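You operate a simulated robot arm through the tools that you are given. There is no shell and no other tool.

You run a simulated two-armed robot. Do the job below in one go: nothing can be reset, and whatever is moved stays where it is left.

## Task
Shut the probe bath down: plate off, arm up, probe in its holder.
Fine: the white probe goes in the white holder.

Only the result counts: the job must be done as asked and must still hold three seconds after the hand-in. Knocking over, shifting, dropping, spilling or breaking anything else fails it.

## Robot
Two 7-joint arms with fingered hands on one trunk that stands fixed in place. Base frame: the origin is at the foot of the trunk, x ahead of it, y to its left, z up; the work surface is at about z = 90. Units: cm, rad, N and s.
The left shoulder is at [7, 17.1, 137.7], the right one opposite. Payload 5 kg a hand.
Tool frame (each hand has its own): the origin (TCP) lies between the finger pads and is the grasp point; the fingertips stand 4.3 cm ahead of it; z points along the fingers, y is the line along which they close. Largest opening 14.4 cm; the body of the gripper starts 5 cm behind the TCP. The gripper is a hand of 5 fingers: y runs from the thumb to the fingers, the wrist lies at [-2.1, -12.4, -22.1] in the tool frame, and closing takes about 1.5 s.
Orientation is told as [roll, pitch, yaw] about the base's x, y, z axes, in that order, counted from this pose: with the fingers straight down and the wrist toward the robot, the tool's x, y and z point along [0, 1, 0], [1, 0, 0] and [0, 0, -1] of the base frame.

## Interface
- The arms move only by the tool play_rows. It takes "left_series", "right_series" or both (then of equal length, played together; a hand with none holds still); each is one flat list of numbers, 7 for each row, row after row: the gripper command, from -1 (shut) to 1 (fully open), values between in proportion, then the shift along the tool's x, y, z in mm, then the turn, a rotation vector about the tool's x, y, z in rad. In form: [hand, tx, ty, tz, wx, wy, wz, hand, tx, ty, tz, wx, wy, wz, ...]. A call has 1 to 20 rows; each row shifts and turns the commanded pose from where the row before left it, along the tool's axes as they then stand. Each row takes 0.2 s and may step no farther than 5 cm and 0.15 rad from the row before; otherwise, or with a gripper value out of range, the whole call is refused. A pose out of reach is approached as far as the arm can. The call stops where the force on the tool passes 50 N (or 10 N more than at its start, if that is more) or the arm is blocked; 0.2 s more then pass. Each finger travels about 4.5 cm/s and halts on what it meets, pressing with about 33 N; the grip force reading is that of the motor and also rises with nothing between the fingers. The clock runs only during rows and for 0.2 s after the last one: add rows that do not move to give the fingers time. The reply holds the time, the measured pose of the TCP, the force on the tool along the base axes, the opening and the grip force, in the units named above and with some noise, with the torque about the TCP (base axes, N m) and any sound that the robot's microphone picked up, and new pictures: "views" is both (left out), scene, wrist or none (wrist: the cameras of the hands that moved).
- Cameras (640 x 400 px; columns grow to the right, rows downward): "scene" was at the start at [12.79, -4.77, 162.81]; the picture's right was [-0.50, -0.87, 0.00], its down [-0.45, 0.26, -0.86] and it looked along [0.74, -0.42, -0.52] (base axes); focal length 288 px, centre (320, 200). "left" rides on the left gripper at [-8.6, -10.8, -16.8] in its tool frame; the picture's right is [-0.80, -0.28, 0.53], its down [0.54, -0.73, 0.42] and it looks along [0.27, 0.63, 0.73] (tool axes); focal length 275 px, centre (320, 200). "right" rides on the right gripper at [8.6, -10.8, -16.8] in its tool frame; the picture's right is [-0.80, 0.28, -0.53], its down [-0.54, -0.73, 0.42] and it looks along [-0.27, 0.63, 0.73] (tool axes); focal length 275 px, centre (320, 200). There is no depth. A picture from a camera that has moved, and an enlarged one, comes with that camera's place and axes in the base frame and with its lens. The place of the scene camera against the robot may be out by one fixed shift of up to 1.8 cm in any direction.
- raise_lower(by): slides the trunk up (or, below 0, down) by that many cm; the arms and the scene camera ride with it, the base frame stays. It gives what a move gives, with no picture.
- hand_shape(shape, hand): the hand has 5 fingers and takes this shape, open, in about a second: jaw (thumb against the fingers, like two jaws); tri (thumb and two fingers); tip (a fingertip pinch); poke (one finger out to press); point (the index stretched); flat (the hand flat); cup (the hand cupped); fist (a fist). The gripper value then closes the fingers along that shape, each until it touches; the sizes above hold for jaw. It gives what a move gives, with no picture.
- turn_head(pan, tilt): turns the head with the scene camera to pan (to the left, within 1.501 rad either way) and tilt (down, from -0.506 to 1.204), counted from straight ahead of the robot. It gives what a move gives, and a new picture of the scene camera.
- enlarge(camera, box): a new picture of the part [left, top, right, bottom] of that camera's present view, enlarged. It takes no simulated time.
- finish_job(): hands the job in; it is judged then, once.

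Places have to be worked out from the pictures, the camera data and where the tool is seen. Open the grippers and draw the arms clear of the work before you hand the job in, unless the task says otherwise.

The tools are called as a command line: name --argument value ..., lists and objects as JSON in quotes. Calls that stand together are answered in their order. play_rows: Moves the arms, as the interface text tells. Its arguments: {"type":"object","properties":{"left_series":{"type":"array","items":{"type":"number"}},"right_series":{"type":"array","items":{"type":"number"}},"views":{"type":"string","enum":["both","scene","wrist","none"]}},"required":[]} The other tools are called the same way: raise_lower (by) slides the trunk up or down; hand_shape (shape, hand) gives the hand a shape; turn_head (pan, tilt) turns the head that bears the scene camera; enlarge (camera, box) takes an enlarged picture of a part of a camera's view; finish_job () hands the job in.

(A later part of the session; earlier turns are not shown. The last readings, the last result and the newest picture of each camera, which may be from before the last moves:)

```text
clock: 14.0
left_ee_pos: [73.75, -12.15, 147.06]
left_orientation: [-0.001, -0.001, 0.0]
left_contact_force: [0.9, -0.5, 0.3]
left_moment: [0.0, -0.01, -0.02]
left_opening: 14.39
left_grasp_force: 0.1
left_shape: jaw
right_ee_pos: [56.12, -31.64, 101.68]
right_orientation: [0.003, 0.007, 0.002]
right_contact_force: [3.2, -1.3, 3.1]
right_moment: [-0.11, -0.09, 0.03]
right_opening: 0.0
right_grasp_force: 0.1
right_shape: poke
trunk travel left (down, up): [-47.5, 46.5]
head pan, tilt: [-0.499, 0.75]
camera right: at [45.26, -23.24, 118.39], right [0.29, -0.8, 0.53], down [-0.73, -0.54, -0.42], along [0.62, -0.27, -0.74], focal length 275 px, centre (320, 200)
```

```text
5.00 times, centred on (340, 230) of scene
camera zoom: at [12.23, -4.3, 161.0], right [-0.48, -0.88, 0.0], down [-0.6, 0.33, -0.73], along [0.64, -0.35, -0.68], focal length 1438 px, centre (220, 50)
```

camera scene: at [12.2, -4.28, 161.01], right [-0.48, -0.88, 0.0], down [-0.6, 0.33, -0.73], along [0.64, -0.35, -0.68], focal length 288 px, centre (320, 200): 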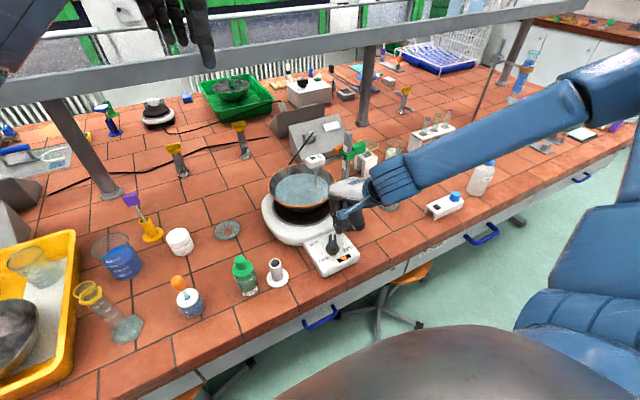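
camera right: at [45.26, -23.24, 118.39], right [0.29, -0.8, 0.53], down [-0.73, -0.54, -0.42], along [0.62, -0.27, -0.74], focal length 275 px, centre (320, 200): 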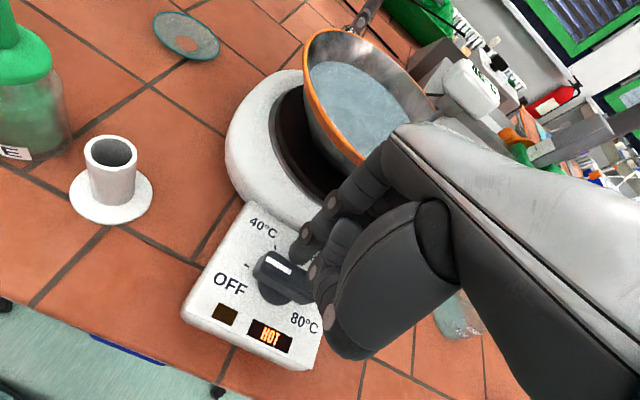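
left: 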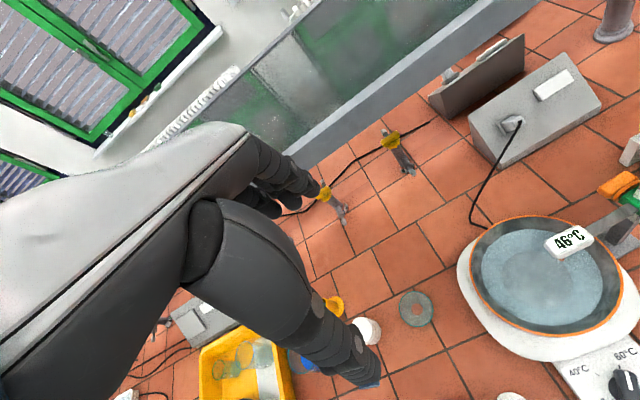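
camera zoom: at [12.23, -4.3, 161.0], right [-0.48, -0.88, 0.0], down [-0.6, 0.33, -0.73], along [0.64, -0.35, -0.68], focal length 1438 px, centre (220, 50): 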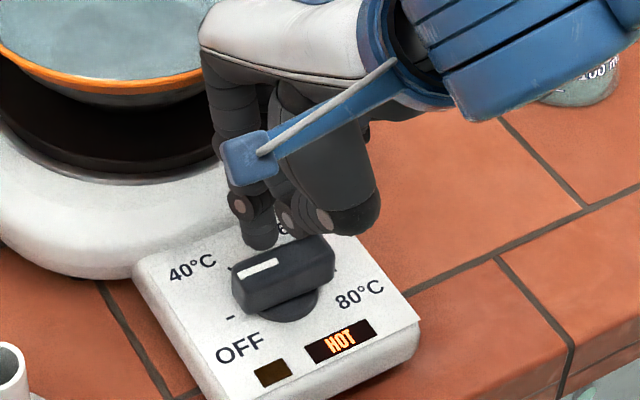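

The pointer now points along +y at the OFF tick and the yellow heating lamp has gone dark. I back the finger slightly away from the bar and lift it clear, then check the dial.

play_rows --right_series '[1, -1, 5, 0, 0, 0, 0, 1, 0, 0, -20, 0, 0, 0, 1, 0, 0, -40, 0, 0, 0, 1, 0, 0, -45, 0, 0, 0, 1, -40, 0, -45, 0, 0, 0, 1, -45, 0, -45, 0, 0, 0, 1, -45, 0, 0, 0, 0, 0, 1, -45, 0, 0, 0, 0, 0, 1, 0, 0, 0, 0, 0, 0]' --views "both"

enlarge --camera "scene" --box '[300, 210, 380, 280]'

enlarge --camera "scene" --box '[290, 110, 400, 220]'

```text
refused: row 5 steps farther than a row can; nothing moved
```

```text
5.71 times, centred on (340, 245) of scene
camera zoom: at [12.23, -4.3, 161.0], right [-0.48, -0.88, 0.0], down [-0.6, 0.33, -0.73], along [0.64, -0.35, -0.68], focal length 1643 px, centre (206, -57)
```

zoom: 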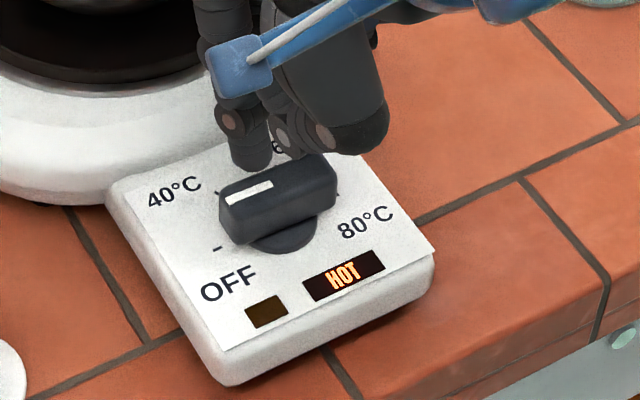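

```text
3.64 times, centred on (345, 165) of scene
camera zoom: at [12.23, -4.3, 161.0], right [-0.48, -0.88, 0.0], down [-0.6, 0.33, -0.73], along [0.64, -0.35, -0.68], focal length 1046 px, centre (229, 327)
```

zoom: 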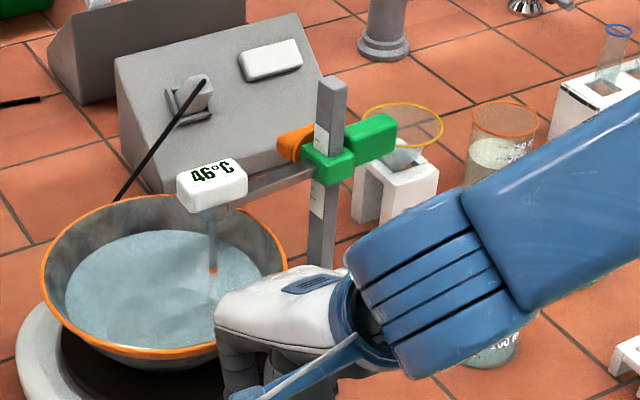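

The move was refused because the diagonal steps were too long; the dial looks right at OFF. I repeat the retreat with shorter steps.

play_rows --right_series '[1, -1, 5, 0, 0, 0, 0, 1, 0, 0, -20, 0, 0, 0, 1, 0, 0, -40, 0, 0, 0, 1, 0, 0, -45, 0, 0, 0, 1, 0, 0, -45, 0, 0, 0, 1, 0, 0, -45, 0, 0, 0, 1, -45, 0, 0, 0, 0, 0, 1, -45, 0, 0, 0, 0, 0, 1, -45, 0, 0, 0, 0, 0, 1, -45, 0, 0, 0, 0, 0, 1, 0, 0, 0, 0, 0, 0]' --views "both"

enlarge --camera "scene" --box '[300, 210, 380, 280]'

enlarge --camera "scene" --box '[290, 110, 400, 220]'

```text
clock: 16.4
left_ee_pos: [73.5, -12.06, 147.24]
left_orientation: [-0.001, 0.0, -0.001]
left_contact_force: [0.6, 0.7, 0.4]
left_moment: [0.05, -0.02, -0.01]
left_opening: 14.37
left_grasp_force: 0.1
left_shape: jaw
right_ee_pos: [56.73, -49.83, 121.02]
right_orientation: [0.0, 0.007, 0.003]
right_contact_force: [-0.7, 0.2, 0.1]
right_moment: [-0.01, 0.01, -0.01]
right_opening: 0.0
right_grasp_force: 0.0
right_shape: poke
trunk travel left (down, up): [-47.5, 46.5]
head pan, tilt: [-0.499, 0.75]
camera scene: at [12.07, -4.16, 161.02], right [-0.48, -0.88, 0.0], down [-0.6, 0.33, -0.73], along [0.64, -0.35, -0.68], focal length 288 px, centre (320, 200)
camera right: at [45.78, -41.36, 137.8], right [0.29, -0.8, 0.53], down [-0.73, -0.54, -0.42], along [0.62, -0.27, -0.74], focal length 275 px, centre (320, 200)
```

scene: 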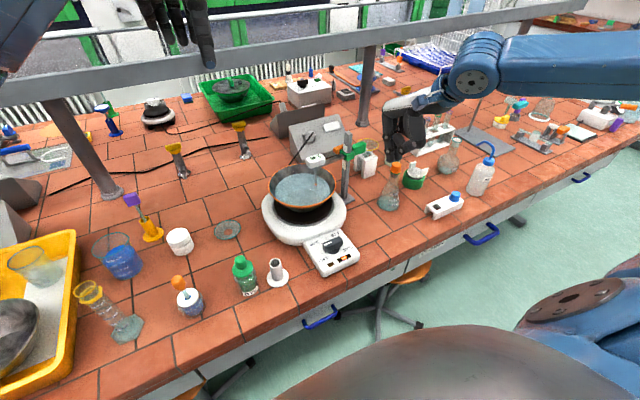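
right: 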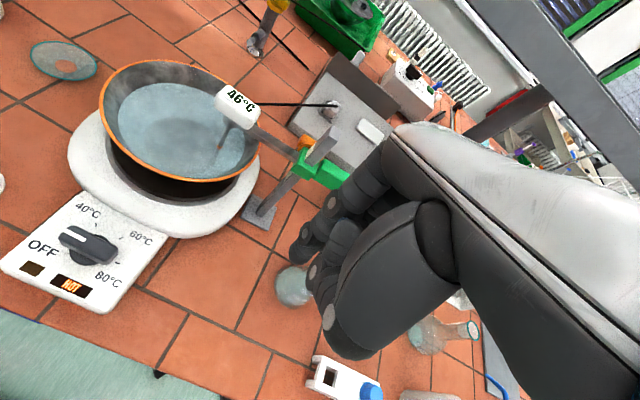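

```text
5.71 times, centred on (340, 245) of scene
camera zoom: at [12.07, -4.16, 161.02], right [-0.48, -0.88, 0.0], down [-0.6, 0.33, -0.73], along [0.64, -0.35, -0.68], focal length 1643 px, centre (206, -57)
```

zoom: 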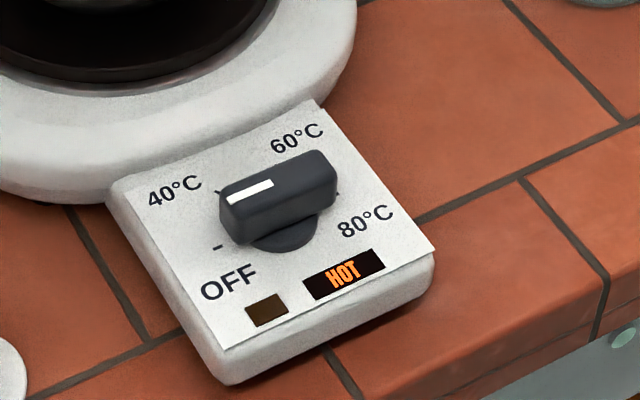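

```text
3.64 times, centred on (345, 165) of scene
camera zoom: at [12.07, -4.16, 161.02], right [-0.48, -0.88, 0.0], down [-0.6, 0.33, -0.73], along [0.64, -0.35, -0.68], focal length 1046 px, centre (229, 327)
```

zoom: 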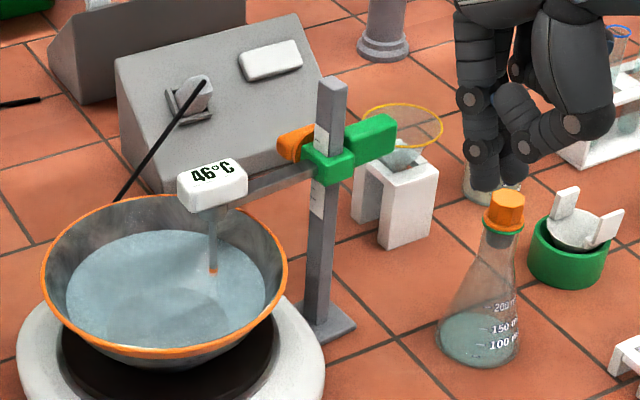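

I verify the dial angle from the right wrist camera and view the clamp from this side too.

enlarge --camera "right" --box '[10, 180, 170, 320]'

enlarge --camera "right" --box '[200, 80, 380, 240]'

enlarge --camera "left" --box '[540, 150, 640, 250]'

```text
2.86 times, centred on (90, 250) of right
camera zoom: at [45.78, -41.36, 137.8], right [0.29, -0.8, 0.53], down [-0.73, -0.54, -0.42], along [0.62, -0.27, -0.74], focal length 786 px, centre (977, 57)
```

zoom: 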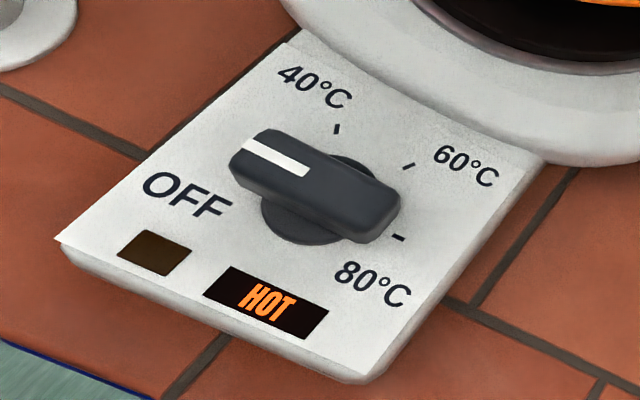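

```text
2.50 times, centred on (290, 160) of right
camera zoom: at [45.78, -41.36, 137.8], right [0.29, -0.8, 0.53], down [-0.73, -0.54, -0.42], along [0.62, -0.27, -0.74], focal length 688 px, centre (395, 300)
```

zoom: 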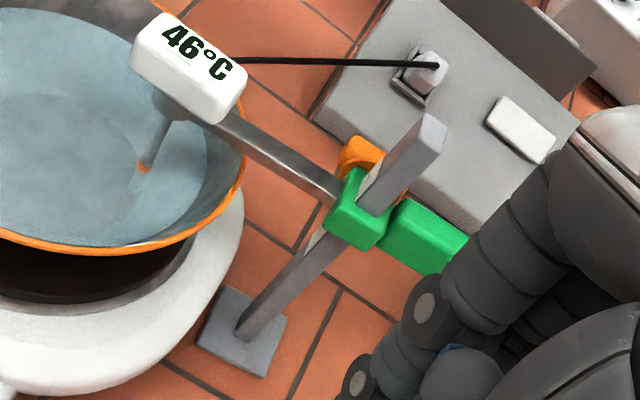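

```text
4.00 times, centred on (590, 200) of left
camera zoom: at [62.69, -20.68, 163.85], right [-0.28, -0.8, -0.53], down [-0.73, 0.54, -0.42], along [0.63, 0.27, -0.73], focal length 1101 px, centre (-760, 200)
```

zoom: 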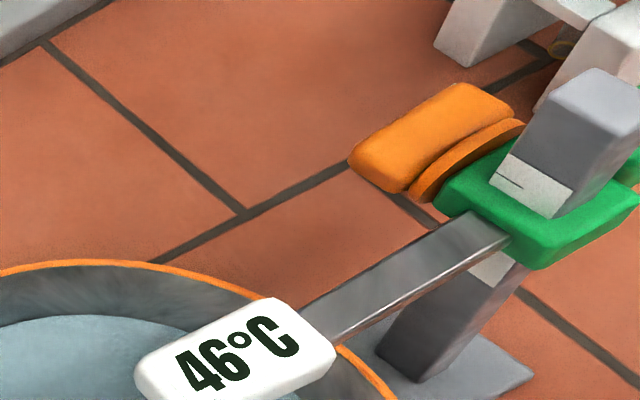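

The dial is at OFF (pointer ≈ 92° toward the OFF tick, lamp dark). Next is the arm: I switch the right hand to the three-finger shape for the green handle and inspect how it looks.

hand_shape --hand "right" --shape "tri"

play_rows --right_series '[1, 0, 0, -45, 0, 0, 0, 1, 0, 0, -45, 0, 0, 0, 1, 0, 0, 0, -0.007, 0, 0, 1, 0, 0, 0, 0, 0, 0]' --views "wrist"

turn_head --pan -0.65 --tilt 0.4

```text
clock: 17.3
left_ee_pos: [73.74, -12.12, 147.11]
left_orientation: [0.0, 0.001, 0.0]
left_contact_force: [0.2, -0.4, 0.6]
left_moment: [0.0, 0.02, 0.01]
left_opening: 14.34
left_grasp_force: 0.1
left_shape: jaw
right_ee_pos: [56.74, -49.96, 120.96]
right_orientation: [0.001, 0.008, 0.001]
right_contact_force: [0.5, -0.3, 0.7]
right_moment: [0.03, 0.02, 0.01]
right_opening: 14.41
right_grasp_force: 0.0
right_shape: tri
trunk travel left (down, up): [-47.5, 46.5]
head pan, tilt: [-0.499, 0.75]
```

```text
clock: 18.3
left_ee_pos: [73.63, -12.19, 146.99]
left_orientation: [0.0, -0.001, 0.0]
left_contact_force: [-0.4, 0.3, -0.6]
left_moment: [0.03, 0.01, 0.01]
left_opening: 14.38
left_grasp_force: 0.0
left_shape: jaw
right_ee_pos: [56.96, -49.87, 129.97]
right_orientation: [0.0, 0.001, 0.002]
right_contact_force: [-0.9, 0.1, 0.3]
right_moment: [-0.02, 0.02, 0.01]
right_opening: 14.4
right_grasp_force: 0.0
right_shape: tri
trunk travel left (down, up): [-47.5, 46.5]
head pan, tilt: [-0.499, 0.75]
camera right: at [45.94, -41.35, 146.74], right [0.29, -0.8, 0.53], down [-0.72, -0.54, -0.42], along [0.63, -0.27, -0.73], focal length 275 px, centre (320, 200)
```

right: 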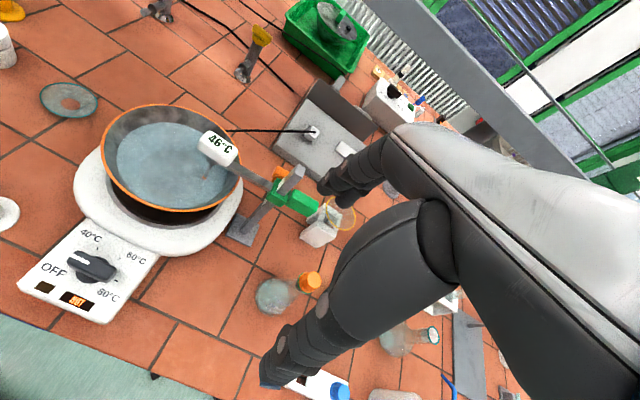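

```text
clock: 19.1
left_ee_pos: [73.6, -12.09, 146.99]
left_orientation: [0.001, 0.0, 0.0]
left_contact_force: [-0.2, -0.1, 1.3]
left_moment: [0.0, -0.02, -0.02]
left_opening: 14.38
left_grasp_force: 0.0
left_shape: jaw
right_ee_pos: [56.96, -49.76, 130.0]
right_orientation: [0.0, 0.002, 0.001]
right_contact_force: [0.1, -0.2, -0.6]
right_moment: [0.01, -0.03, 0.01]
right_opening: 14.41
right_grasp_force: 0.1
right_shape: tri
trunk travel left (down, up): [-47.5, 46.5]
head pan, tilt: [-0.649, 0.4]
camera scene: at [12.35, -5.91, 164.11], right [-0.6, -0.8, 0.0], down [-0.31, 0.24, -0.92], along [0.73, -0.56, -0.39], focal length 288 px, centre (320, 200)
```

scene: 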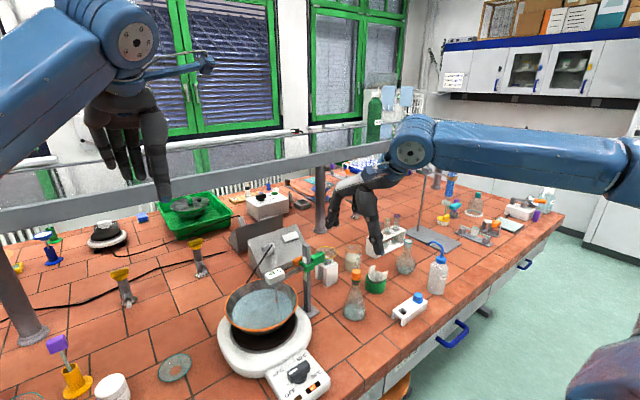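

Thumb and two fingers are open. I zoom in on the clamp and handle from this viewpoint to locate the handle exactly.

enlarge --camera "right" --box '[190, 120, 370, 260]'

enlarge --camera "scene" --box '[260, 230, 380, 330]'

enlarge --camera "scene" --box '[310, 110, 450, 270]'

```text
2.86 times, centred on (280, 190) of right
camera zoom: at [45.96, -41.36, 146.71], right [0.29, -0.8, 0.53], down [-0.72, -0.54, -0.42], along [0.63, -0.27, -0.73], focal length 786 px, centre (434, 229)
```

zoom: 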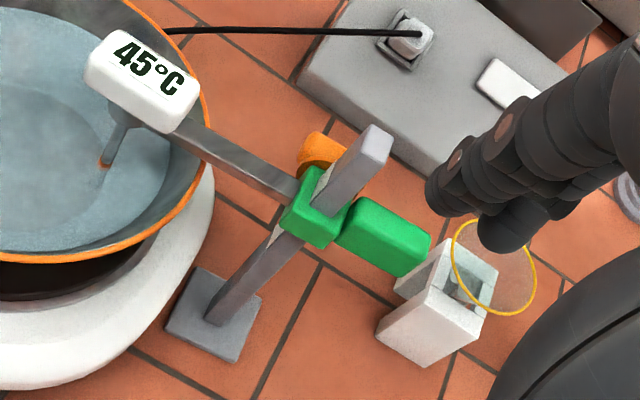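

```text
4.00 times, centred on (320, 280) of scene
camera zoom: at [12.35, -5.91, 164.11], right [-0.6, -0.8, 0.0], down [-0.31, 0.24, -0.92], along [0.73, -0.56, -0.39], focal length 1150 px, centre (320, -120)
```

zoom: 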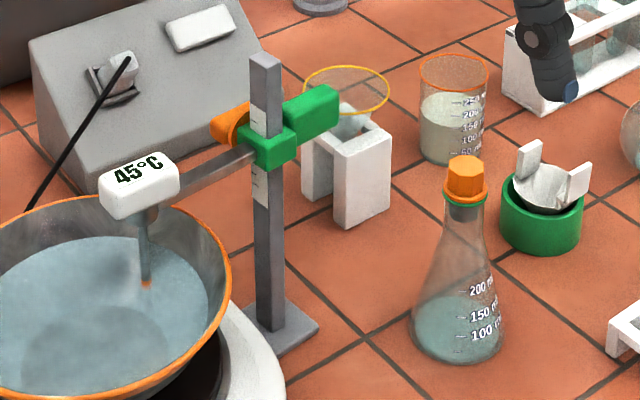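

```text
2.50 times, centred on (380, 190) of scene
camera zoom: at [12.35, -5.91, 164.11], right [-0.6, -0.8, 0.0], down [-0.31, 0.24, -0.92], along [0.73, -0.56, -0.39], focal length 719 px, centre (170, 225)
```

zoom: 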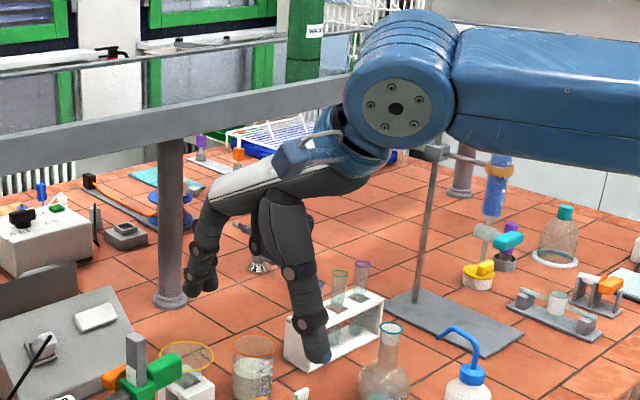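

The handle spans about y −49.9 to −54.6 at x ≈ 75.0, z ≈ 109.7; the post is at (74.2, −47.9) with its top at z ≈ 116.6. I half-close the tri grip and move above the handle.

play_rows --right_series '[0.1, -8, 45, 0, 0, 0, 0, 0.1, -8, 45, 0, 0, 0, 0, 0.1, -8, 45, 0, 0, 0, 0, 0.1, -8, 45, 0, 0, 0, 0, 0.1, 0, 0, 0, 0, 0, 0, 0.1, 0, 0, 0, 0, 0, 0, 0.1, 0, 0, 0, 0, 0, 0]' --views "both"

enlarge --camera "right" --box '[200, 160, 400, 360]'

enlarge --camera "scene" --box '[250, 180, 390, 320]'

```text
clock: 20.8
left_ee_pos: [73.81, -12.11, 147.0]
left_orientation: [0.0, 0.001, 0.001]
left_contact_force: [0.2, -0.4, 0.2]
left_moment: [0.0, 0.01, 0.01]
left_opening: 14.37
left_grasp_force: 0.1
left_shape: jaw
right_ee_pos: [75.05, -53.13, 130.12]
right_orientation: [0.001, 0.002, 0.004]
right_contact_force: [-0.1, 0.2, -0.1]
right_moment: [-0.01, 0.0, 0.0]
right_opening: 7.93
right_grasp_force: 0.0
right_shape: tri
trunk travel left (down, up): [-47.5, 46.5]
head pan, tilt: [-0.649, 0.4]
camera scene: at [12.41, -5.87, 164.11], right [-0.6, -0.8, 0.0], down [-0.31, 0.24, -0.92], along [0.73, -0.56, -0.39], focal length 288 px, centre (320, 200)
camera right: at [64.03, -44.56, 146.8], right [0.29, -0.8, 0.53], down [-0.72, -0.54, -0.42], along [0.63, -0.27, -0.73], focal length 275 px, centre (320, 200)
```

scene: 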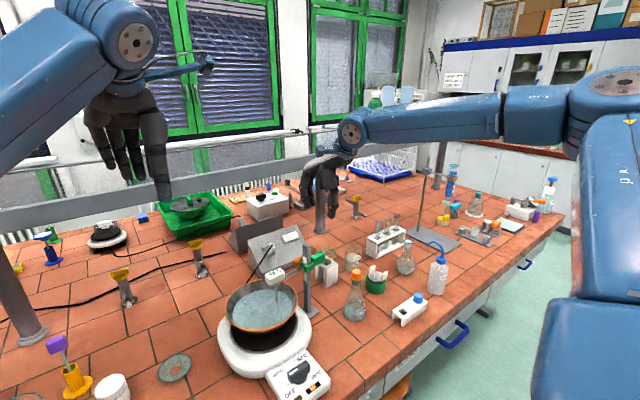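
right: 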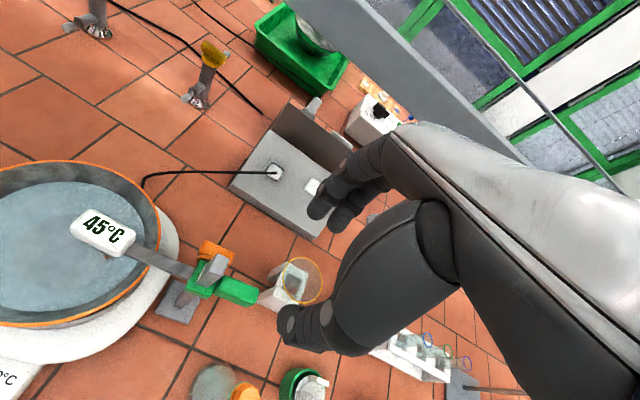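

```text
2.00 times, centred on (300, 260) of right
camera zoom: at [64.03, -44.56, 146.8], right [0.29, -0.8, 0.53], down [-0.72, -0.54, -0.42], along [0.63, -0.27, -0.73], focal length 551 px, centre (360, 80)
```

zoom: 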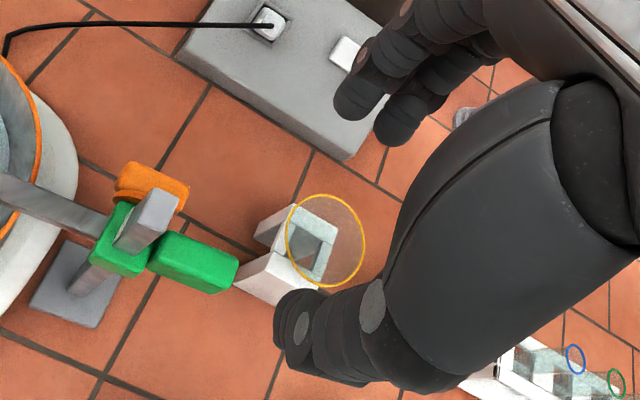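

```text
2.86 times, centred on (320, 250) of scene
camera zoom: at [12.41, -5.87, 164.11], right [-0.6, -0.8, 0.0], down [-0.31, 0.24, -0.92], along [0.73, -0.56, -0.39], focal length 822 px, centre (320, 57)
```

zoom: 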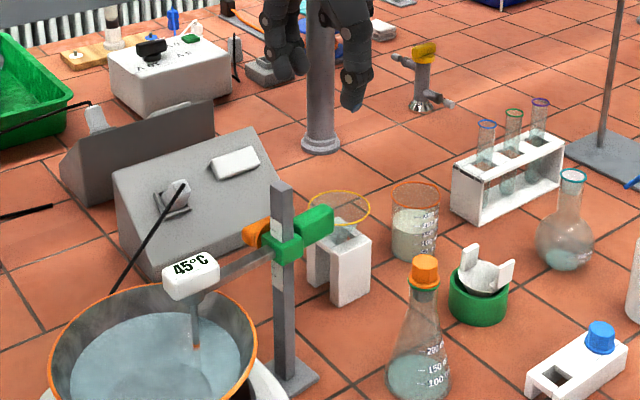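

The handle top centre projects to about (74.8, −52.0, 110), well within the open fingers, and the wing screw ends near y ≈ −49.5, clear of the fingers. I lower the hand over the handle.

play_rows --right_series '[0.1, 2, -2, 40, 0, 0, 0, 0.1, 0, 0, 40, 0, 0, 0, 0.1, 0, 0, 30, 0, 0, 0, 0.1, 0, 0, 20, 0, 0, 0, 0.1, 0, 0, 20, 0, 0, 0, 0.1, 0, 0, 15, 0, 0, 0, 0.1, 0, 0, 15, 0, 0, 0, 0.1, 0, 0, 15, 0, 0, 0, 0.1, 0, 0, 0, 0, 0, 0]' --views "both"

enlarge --camera "right" --box '[200, 160, 400, 360]'

enlarge --camera "scene" --box '[250, 180, 390, 320]'

```text
clock: 22.8
left_ee_pos: [73.82, -12.13, 147.08]
left_orientation: [0.0, 0.0, -0.002]
left_contact_force: [-0.2, 0.4, 0.3]
left_moment: [-0.01, 0.03, 0.02]
left_opening: 14.35
left_grasp_force: 0.1
left_shape: jaw
right_ee_pos: [74.72, -52.77, 110.59]
right_orientation: [0.001, 0.004, 0.003]
right_contact_force: [-0.1, -0.3, 0.3]
right_moment: [-0.02, -0.02, 0.01]
right_opening: 7.94
right_grasp_force: 0.1
right_shape: tri
trunk travel left (down, up): [-47.5, 46.5]
head pan, tilt: [-0.649, 0.4]
camera scene: at [12.34, -5.91, 164.12], right [-0.6, -0.8, 0.0], down [-0.31, 0.24, -0.92], along [0.73, -0.56, -0.39], focal length 288 px, centre (320, 200)
camera right: at [63.74, -44.32, 127.3], right [0.29, -0.8, 0.53], down [-0.72, -0.54, -0.42], along [0.63, -0.27, -0.73], focal length 275 px, centre (320, 200)
```

scene: 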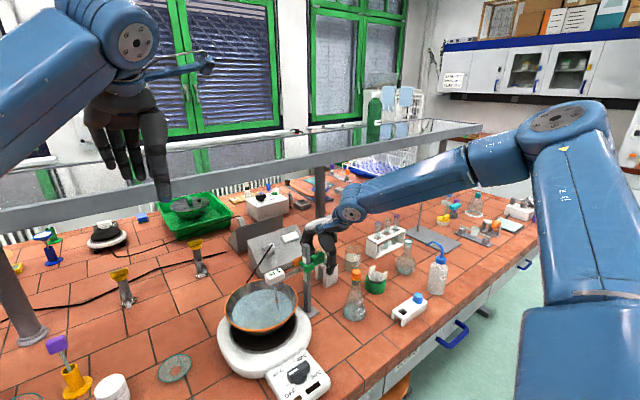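
right: 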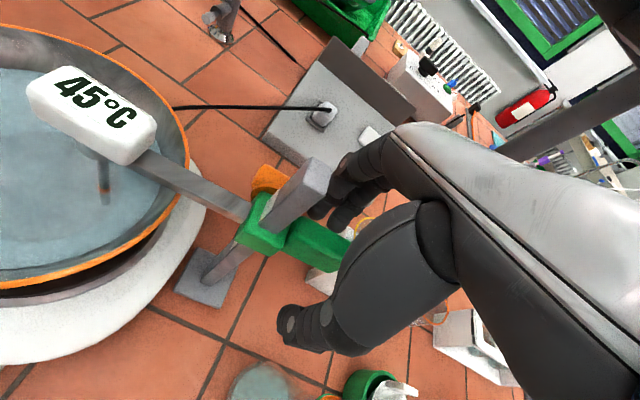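

```text
2.00 times, centred on (300, 260) of right
camera zoom: at [63.74, -44.32, 127.3], right [0.29, -0.8, 0.53], down [-0.72, -0.54, -0.42], along [0.63, -0.27, -0.73], focal length 551 px, centre (360, 80)
```

zoom: 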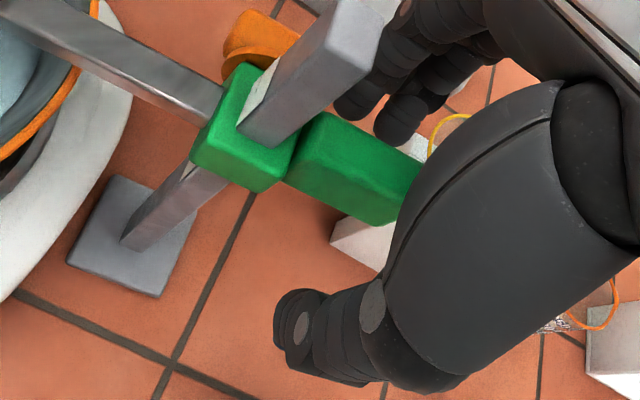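

```text
2.86 times, centred on (320, 250) of scene
camera zoom: at [12.34, -5.91, 164.12], right [-0.6, -0.8, 0.0], down [-0.31, 0.24, -0.92], along [0.73, -0.56, -0.39], focal length 822 px, centre (320, 57)
```

zoom: 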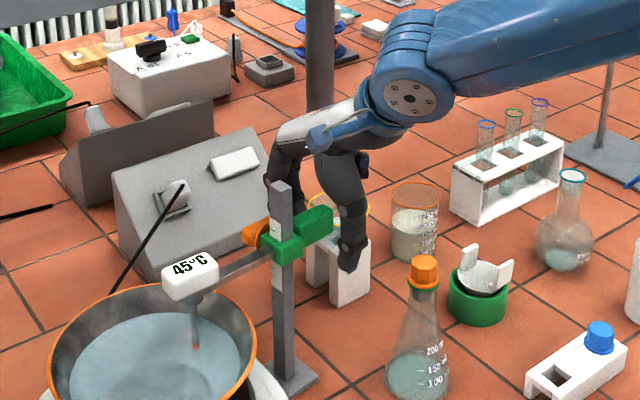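

The handle lies between the two far fingers and the thumb. Before closing I zoom in to check that it is centred, so the grip doesn't shove the stand sideways.

enlarge --camera "right" --box '[250, 180, 350, 270]'

enlarge --camera "scene" --box '[290, 225, 350, 285]'

```text
4.44 times, centred on (300, 225) of right
camera zoom: at [63.74, -44.32, 127.3], right [0.29, -0.8, 0.53], down [-0.72, -0.54, -0.42], along [0.63, -0.27, -0.73], focal length 1224 px, centre (409, 89)
```

zoom: 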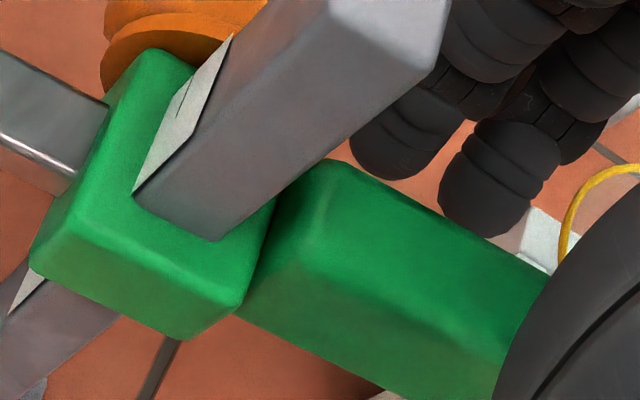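

```text
6.67 times, centred on (320, 255) of scene
camera zoom: at [12.34, -5.91, 164.12], right [-0.6, -0.8, 0.0], down [-0.31, 0.24, -0.92], along [0.73, -0.56, -0.39], focal length 1917 px, centre (320, -167)
```

zoom: 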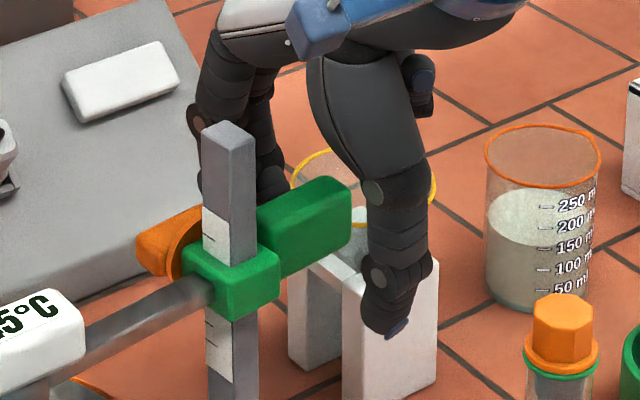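

The handle centre is near x ≈ 75.0, so I shift 3 mm forward and partially close to about 4 cm opening, watching the force.

play_rows --right_series '[0, 0, 3, 0, 0, 0, 0, -0.2, 0, 0, 0, 0, 0, 0, -0.4, 0, 0, 0, 0, 0, 0, -0.45, 0, 0, 0, 0, 0, 0, -0.45, 0, 0, 0, 0, 0, 0]' --views "wrist"

enlarge --camera "right" --box '[230, 160, 370, 320]'

enlarge --camera "scene" --box '[280, 215, 360, 295]'

```text
clock: 23.9
left_ee_pos: [73.77, -12.09, 147.05]
left_orientation: [0.0, 0.001, 0.0]
left_contact_force: [-0.7, 0.3, -0.4]
left_moment: [0.0, -0.05, -0.01]
left_opening: 14.36
left_grasp_force: 0.1
left_shape: jaw
right_ee_pos: [74.97, -52.8, 110.51]
right_orientation: [-0.001, 0.001, 0.003]
right_contact_force: [1.4, -0.5, -0.4]
right_moment: [0.0, 0.01, 0.02]
right_opening: 3.97
right_grasp_force: 0.0
right_shape: tri
trunk travel left (down, up): [-47.5, 46.5]
head pan, tilt: [-0.649, 0.4]
camera right: at [64.05, -44.33, 127.28], right [0.29, -0.8, 0.53], down [-0.72, -0.54, -0.42], along [0.63, -0.27, -0.73], focal length 275 px, centre (320, 200)
```

right: 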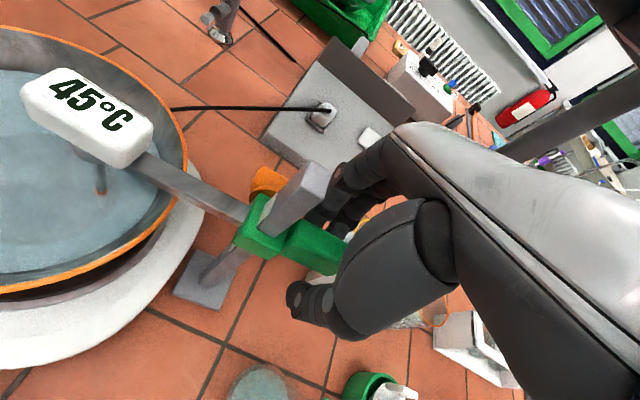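

```text
2.50 times, centred on (300, 240) of right
camera zoom: at [64.05, -44.33, 127.28], right [0.29, -0.8, 0.53], down [-0.72, -0.54, -0.42], along [0.63, -0.27, -0.73], focal length 688 px, centre (370, 100)
```

zoom: 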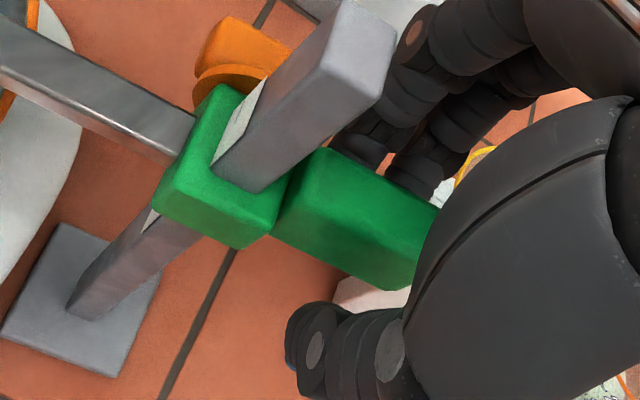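

```text
5.00 times, centred on (320, 255) of scene
camera zoom: at [12.35, -5.92, 164.12], right [-0.6, -0.8, 0.0], down [-0.31, 0.24, -0.92], along [0.73, -0.56, -0.39], focal length 1438 px, centre (320, -75)
```

zoom: 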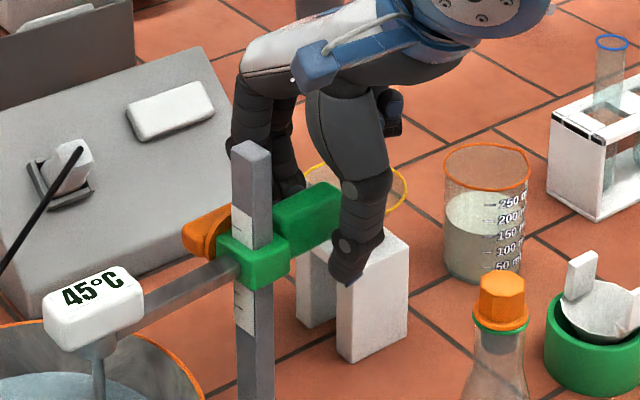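

No contact at 4 cm opening. I keep closing in small steps and monitor force along x.

play_rows --right_series '[-0.5, 0, 0, 0, 0, 0, 0, -0.54, 0, 0, 0, 0, 0, 0, -0.58, 0, 0, 0, 0, 0, 0, -0.58, 0, 0, 0, 0, 0, 0]' --views "none"

enlarge --camera "right" --box '[230, 160, 370, 320]'

```text
clock: 24.9
left_ee_pos: [73.75, -12.11, 147.04]
left_orientation: [-0.001, 0.0, 0.001]
left_contact_force: [-0.3, -0.2, 0.1]
left_moment: [0.0, -0.01, -0.02]
left_opening: 14.39
left_grasp_force: 0.1
left_shape: jaw
right_ee_pos: [75.01, -52.93, 110.56]
right_orientation: [0.0, 0.002, 0.003]
right_contact_force: [0.3, -0.7, -0.2]
right_moment: [0.02, 0.04, -0.02]
right_opening: 3.05
right_grasp_force: 0.0
right_shape: tri
trunk travel left (down, up): [-47.5, 46.5]
head pan, tilt: [-0.649, 0.4]
```

```text
2.50 times, centred on (300, 240) of right
camera zoom: at [64.06, -44.33, 127.28], right [0.29, -0.8, 0.53], down [-0.72, -0.54, -0.42], along [0.63, -0.27, -0.73], focal length 688 px, centre (370, 100)
```

zoom: 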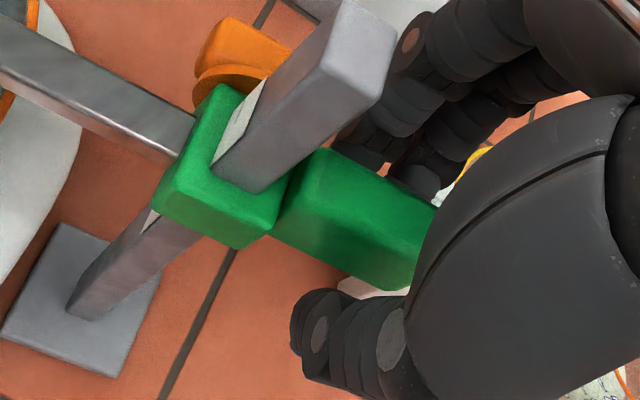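

Still no contact at 3.05 cm. I continue closing in smaller steps.

play_rows --right_series '[-0.61, 0, 0, 0, 0, 0, 0, -0.64, 0, 0, 0, 0, 0, 0, -0.64, 0, 0, 0, 0, 0, 0]' --views "none"

play_rows --right_series '[-0.67, 0, 0, 0, 0, 0, 0, -0.69, 0, 0, 0, 0, 0, 0, -0.69, 0, 0, 0, 0, 0, 0]' --views "none"

enlarge --camera "right" --box '[230, 160, 370, 320]'

enlarge --camera "scene" --box '[280, 215, 360, 295]'

```text
clock: 25.8
left_ee_pos: [73.6, -12.18, 147.13]
left_orientation: [0.0, 0.001, -0.001]
left_contact_force: [0.5, -0.6, 0.8]
left_moment: [0.02, 0.01, -0.01]
left_opening: 14.38
left_grasp_force: 0.1
left_shape: jaw
right_ee_pos: [75.08, -52.8, 110.65]
right_orientation: [0.0, 0.001, 0.0]
right_contact_force: [-0.7, 0.0, -0.7]
right_moment: [-0.03, -0.01, 0.05]
right_opening: 2.61
right_grasp_force: 0.1
right_shape: tri
trunk travel left (down, up): [-47.5, 46.5]
head pan, tilt: [-0.649, 0.4]
```

```text
clock: 26.6
left_ee_pos: [73.69, -12.21, 147.08]
left_orientation: [-0.001, 0.0, -0.001]
left_contact_force: [-0.4, 0.2, 0.5]
left_moment: [0.02, -0.01, -0.02]
left_opening: 14.39
left_grasp_force: 0.0
left_shape: jaw
right_ee_pos: [74.96, -52.89, 110.58]
right_orientation: [0.002, 0.003, 0.002]
right_contact_force: [-0.5, -0.1, -0.2]
right_moment: [-0.02, 0.0, 0.02]
right_opening: 2.26
right_grasp_force: 0.0
right_shape: tri
trunk travel left (down, up): [-47.5, 46.5]
head pan, tilt: [-0.649, 0.4]
```

```text
2.50 times, centred on (300, 240) of right
camera zoom: at [64.05, -44.33, 127.28], right [0.29, -0.8, 0.53], down [-0.72, -0.54, -0.42], along [0.63, -0.27, -0.73], focal length 688 px, centre (370, 100)
```

zoom: 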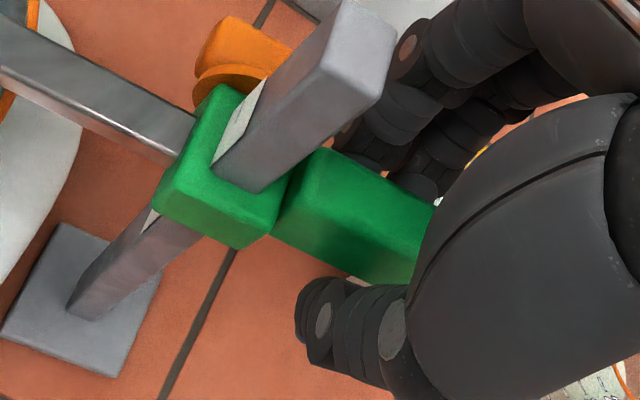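

```text
5.00 times, centred on (320, 255) of scene
camera zoom: at [12.36, -5.92, 164.12], right [-0.6, -0.8, 0.0], down [-0.31, 0.24, -0.92], along [0.73, -0.56, -0.39], focal length 1438 px, centre (320, -75)
```

zoom: 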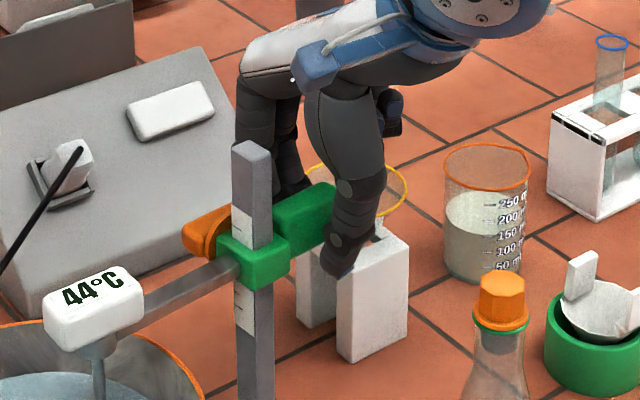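

Still no force at 2.26 cm. I continue closing in two more small steps.

play_rows --right_series '[-0.71, 0, 0, 0, 0, 0, 0, -0.73, 0, 0, 0, 0, 0, 0, -0.73, 0, 0, 0, 0, 0, 0]' --views "none"

play_rows --right_series '[-0.75, 0, 0, 0, 0, 0, 0, -0.77, 0, 0, 0, 0, 0, 0, -0.77, 0, 0, 0, 0, 0, 0]' --views "none"

enlarge --camera "right" --box '[230, 160, 370, 320]'

enlarge --camera "scene" --box '[280, 215, 360, 295]'

```text
clock: 27.4
left_ee_pos: [73.62, -12.12, 147.01]
left_orientation: [0.001, -0.001, 0.001]
left_contact_force: [-0.4, 0.4, 0.0]
left_moment: [-0.02, -0.01, 0.01]
left_opening: 14.38
left_grasp_force: 0.1
left_shape: jaw
right_ee_pos: [75.04, -52.76, 110.58]
right_orientation: [0.0, 0.001, 0.001]
right_contact_force: [-1.0, -1.0, 0.4]
right_moment: [0.01, 0.03, -0.01]
right_opening: 1.97
right_grasp_force: 0.1
right_shape: tri
trunk travel left (down, up): [-47.5, 46.5]
head pan, tilt: [-0.649, 0.4]
```

```text
clock: 28.1
left_ee_pos: [73.72, -12.05, 147.16]
left_orientation: [0.001, 0.002, -0.001]
left_contact_force: [0.4, -0.3, -0.3]
left_moment: [0.01, 0.0, 0.02]
left_opening: 14.38
left_grasp_force: 0.1
left_shape: jaw
right_ee_pos: [75.04, -52.86, 110.61]
right_orientation: [0.0, 0.002, 0.001]
right_contact_force: [-1.3, 0.2, 0.5]
right_moment: [0.01, 0.0, 0.0]
right_opening: 1.69
right_grasp_force: 0.0
right_shape: tri
trunk travel left (down, up): [-47.5, 46.5]
head pan, tilt: [-0.649, 0.4]
```

```text
2.50 times, centred on (300, 240) of right
camera zoom: at [64.04, -44.33, 127.29], right [0.29, -0.8, 0.53], down [-0.72, -0.54, -0.42], along [0.63, -0.27, -0.73], focal length 688 px, centre (370, 100)
```

zoom: 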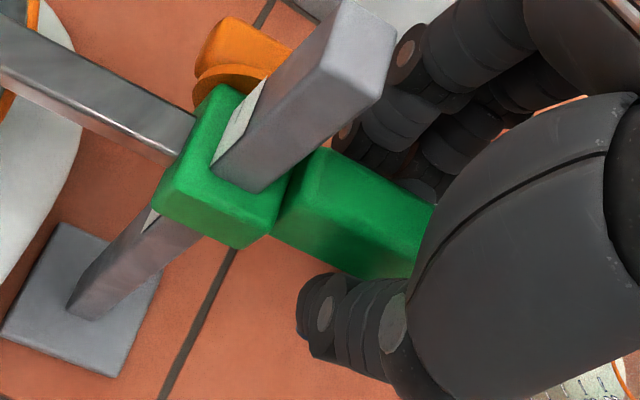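

```text
5.00 times, centred on (320, 255) of scene
camera zoom: at [12.34, -5.91, 164.12], right [-0.6, -0.8, 0.0], down [-0.31, 0.24, -0.92], along [0.73, -0.56, -0.39], focal length 1438 px, centre (320, -75)
```

zoom: 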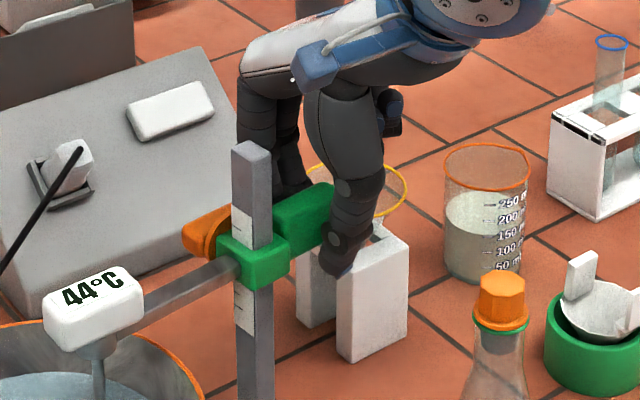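

A slight contact (about −1.3 N in x) begins; the fingertips seem to be curling around the handle. I continue closing gently.

play_rows --right_series '[-0.8, 0, 0, 0, 0, 0, 0, -0.83, 0, 0, 0, 0, 0, 0, -0.83, 0, 0, 0, 0, 0, 0]' --views "none"

play_rows --right_series '[-0.87, 0, 0, 0, 0, 0, 0, -0.9, 0, 0, 0, 0, 0, 0, -0.9, 0, 0, 0, 0, 0, 0]' --views "none"

enlarge --camera "right" --box '[230, 160, 370, 320]'

enlarge --camera "scene" --box '[280, 215, 360, 295]'

```text
clock: 28.9
left_ee_pos: [73.64, -12.25, 147.05]
left_orientation: [0.0, -0.002, -0.001]
left_contact_force: [0.1, -0.1, -0.2]
left_moment: [-0.02, 0.0, 0.0]
left_opening: 14.38
left_grasp_force: 0.1
left_shape: jaw
right_ee_pos: [74.78, -52.88, 110.57]
right_orientation: [0.0, 0.002, 0.002]
right_contact_force: [-6.9, 1.8, -3.1]
right_moment: [0.13, 0.26, 0.03]
right_opening: 1.52
right_grasp_force: 32.7
right_shape: tri
trunk travel left (down, up): [-47.5, 46.5]
head pan, tilt: [-0.649, 0.4]
```

```text
clock: 29.8
left_ee_pos: [73.58, -12.04, 147.22]
left_orientation: [-0.001, 0.001, 0.001]
left_contact_force: [0.6, 0.4, -0.6]
left_moment: [0.0, 0.02, 0.0]
left_opening: 14.36
left_grasp_force: 0.1
left_shape: jaw
right_ee_pos: [74.84, -52.93, 110.44]
right_orientation: [0.0, 0.003, 0.003]
right_contact_force: [-8.2, 1.9, -5.2]
right_moment: [0.16, 0.39, 0.02]
right_opening: 1.52
right_grasp_force: 33.3
right_shape: tri
trunk travel left (down, up): [-47.5, 46.5]
head pan, tilt: [-0.649, 0.4]
```

```text
2.50 times, centred on (300, 240) of right
camera zoom: at [63.96, -44.35, 127.29], right [0.29, -0.8, 0.53], down [-0.73, -0.54, -0.42], along [0.63, -0.27, -0.73], focal length 688 px, centre (370, 100)
```

zoom: 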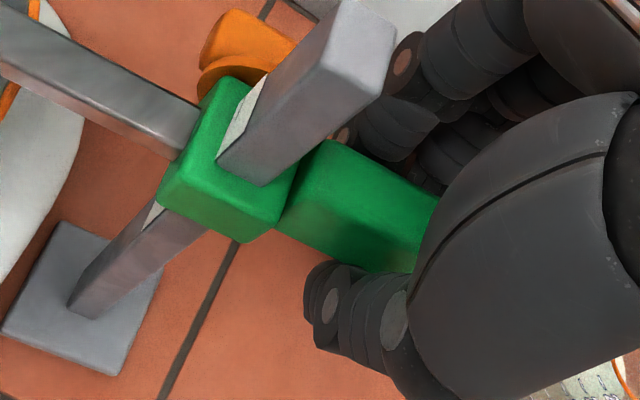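

```text
5.00 times, centred on (320, 255) of scene
camera zoom: at [12.26, -5.93, 164.12], right [-0.6, -0.8, 0.0], down [-0.31, 0.24, -0.92], along [0.73, -0.56, -0.39], focal length 1438 px, centre (320, -75)
```

zoom: 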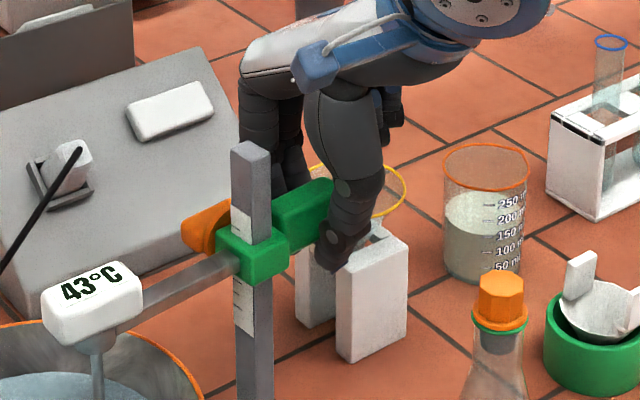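

The handle is gripped (33 N), with about 8 N residual sideways push and 5 N upward. I relax the sideways load by moving 2 mm back, then try a tiny 3 mm lift to feel whether the clamp slides or is locked.

play_rows --right_series '[-0.9, 0, -2, 0, 0, 0, 0, -0.9, 0, 0, 0, 0, 0, 0]' --views "none"

play_rows --right_series '[-0.9, 0, 0, -3, 0, 0, 0, -0.9, 0, 0, 0, 0, 0, 0]' --views "none"

enlarge --camera "scene" --box '[280, 215, 360, 295]'

```text
clock: 30.4
left_ee_pos: [73.75, -12.08, 147.06]
left_orientation: [0.0, 0.0, 0.0]
left_contact_force: [-0.7, 0.6, -0.9]
left_moment: [0.0, -0.01, 0.0]
left_opening: 14.38
left_grasp_force: 0.1
left_shape: jaw
right_ee_pos: [74.87, -52.82, 110.58]
right_orientation: [0.0, 0.0, 0.0]
right_contact_force: [-3.3, 1.6, -2.6]
right_moment: [0.12, 0.22, -0.02]
right_opening: 1.53
right_grasp_force: 32.7
right_shape: tri
trunk travel left (down, up): [-47.5, 46.5]
head pan, tilt: [-0.649, 0.4]
```

```text
clock: 30.9
left_ee_pos: [73.72, -12.16, 146.99]
left_orientation: [0.001, 0.0, 0.001]
left_contact_force: [0.1, 0.3, -0.5]
left_moment: [0.01, 0.0, -0.04]
left_opening: 14.35
left_grasp_force: 0.0
left_shape: jaw
right_ee_pos: [74.94, -52.83, 110.79]
right_orientation: [-0.002, 0.002, 0.002]
right_contact_force: [-2.5, 0.6, -3.0]
right_moment: [0.07, 0.21, 0.0]
right_opening: 1.52
right_grasp_force: 32.5
right_shape: tri
trunk travel left (down, up): [-47.5, 46.5]
head pan, tilt: [-0.649, 0.4]
```

```text
5.00 times, centred on (320, 255) of scene
camera zoom: at [12.37, -5.94, 164.12], right [-0.6, -0.8, 0.0], down [-0.31, 0.24, -0.92], along [0.73, -0.56, -0.39], focal length 1438 px, centre (320, -75)
```

zoom: 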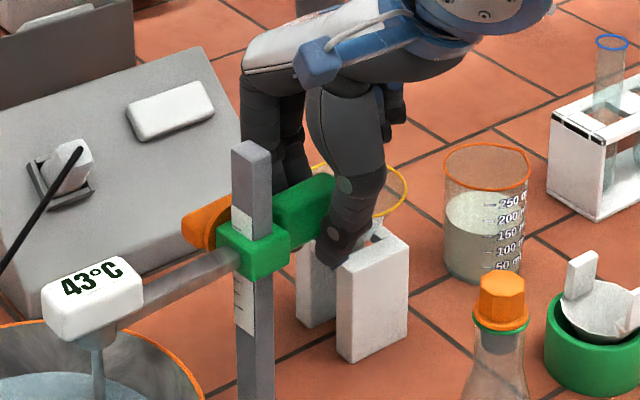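

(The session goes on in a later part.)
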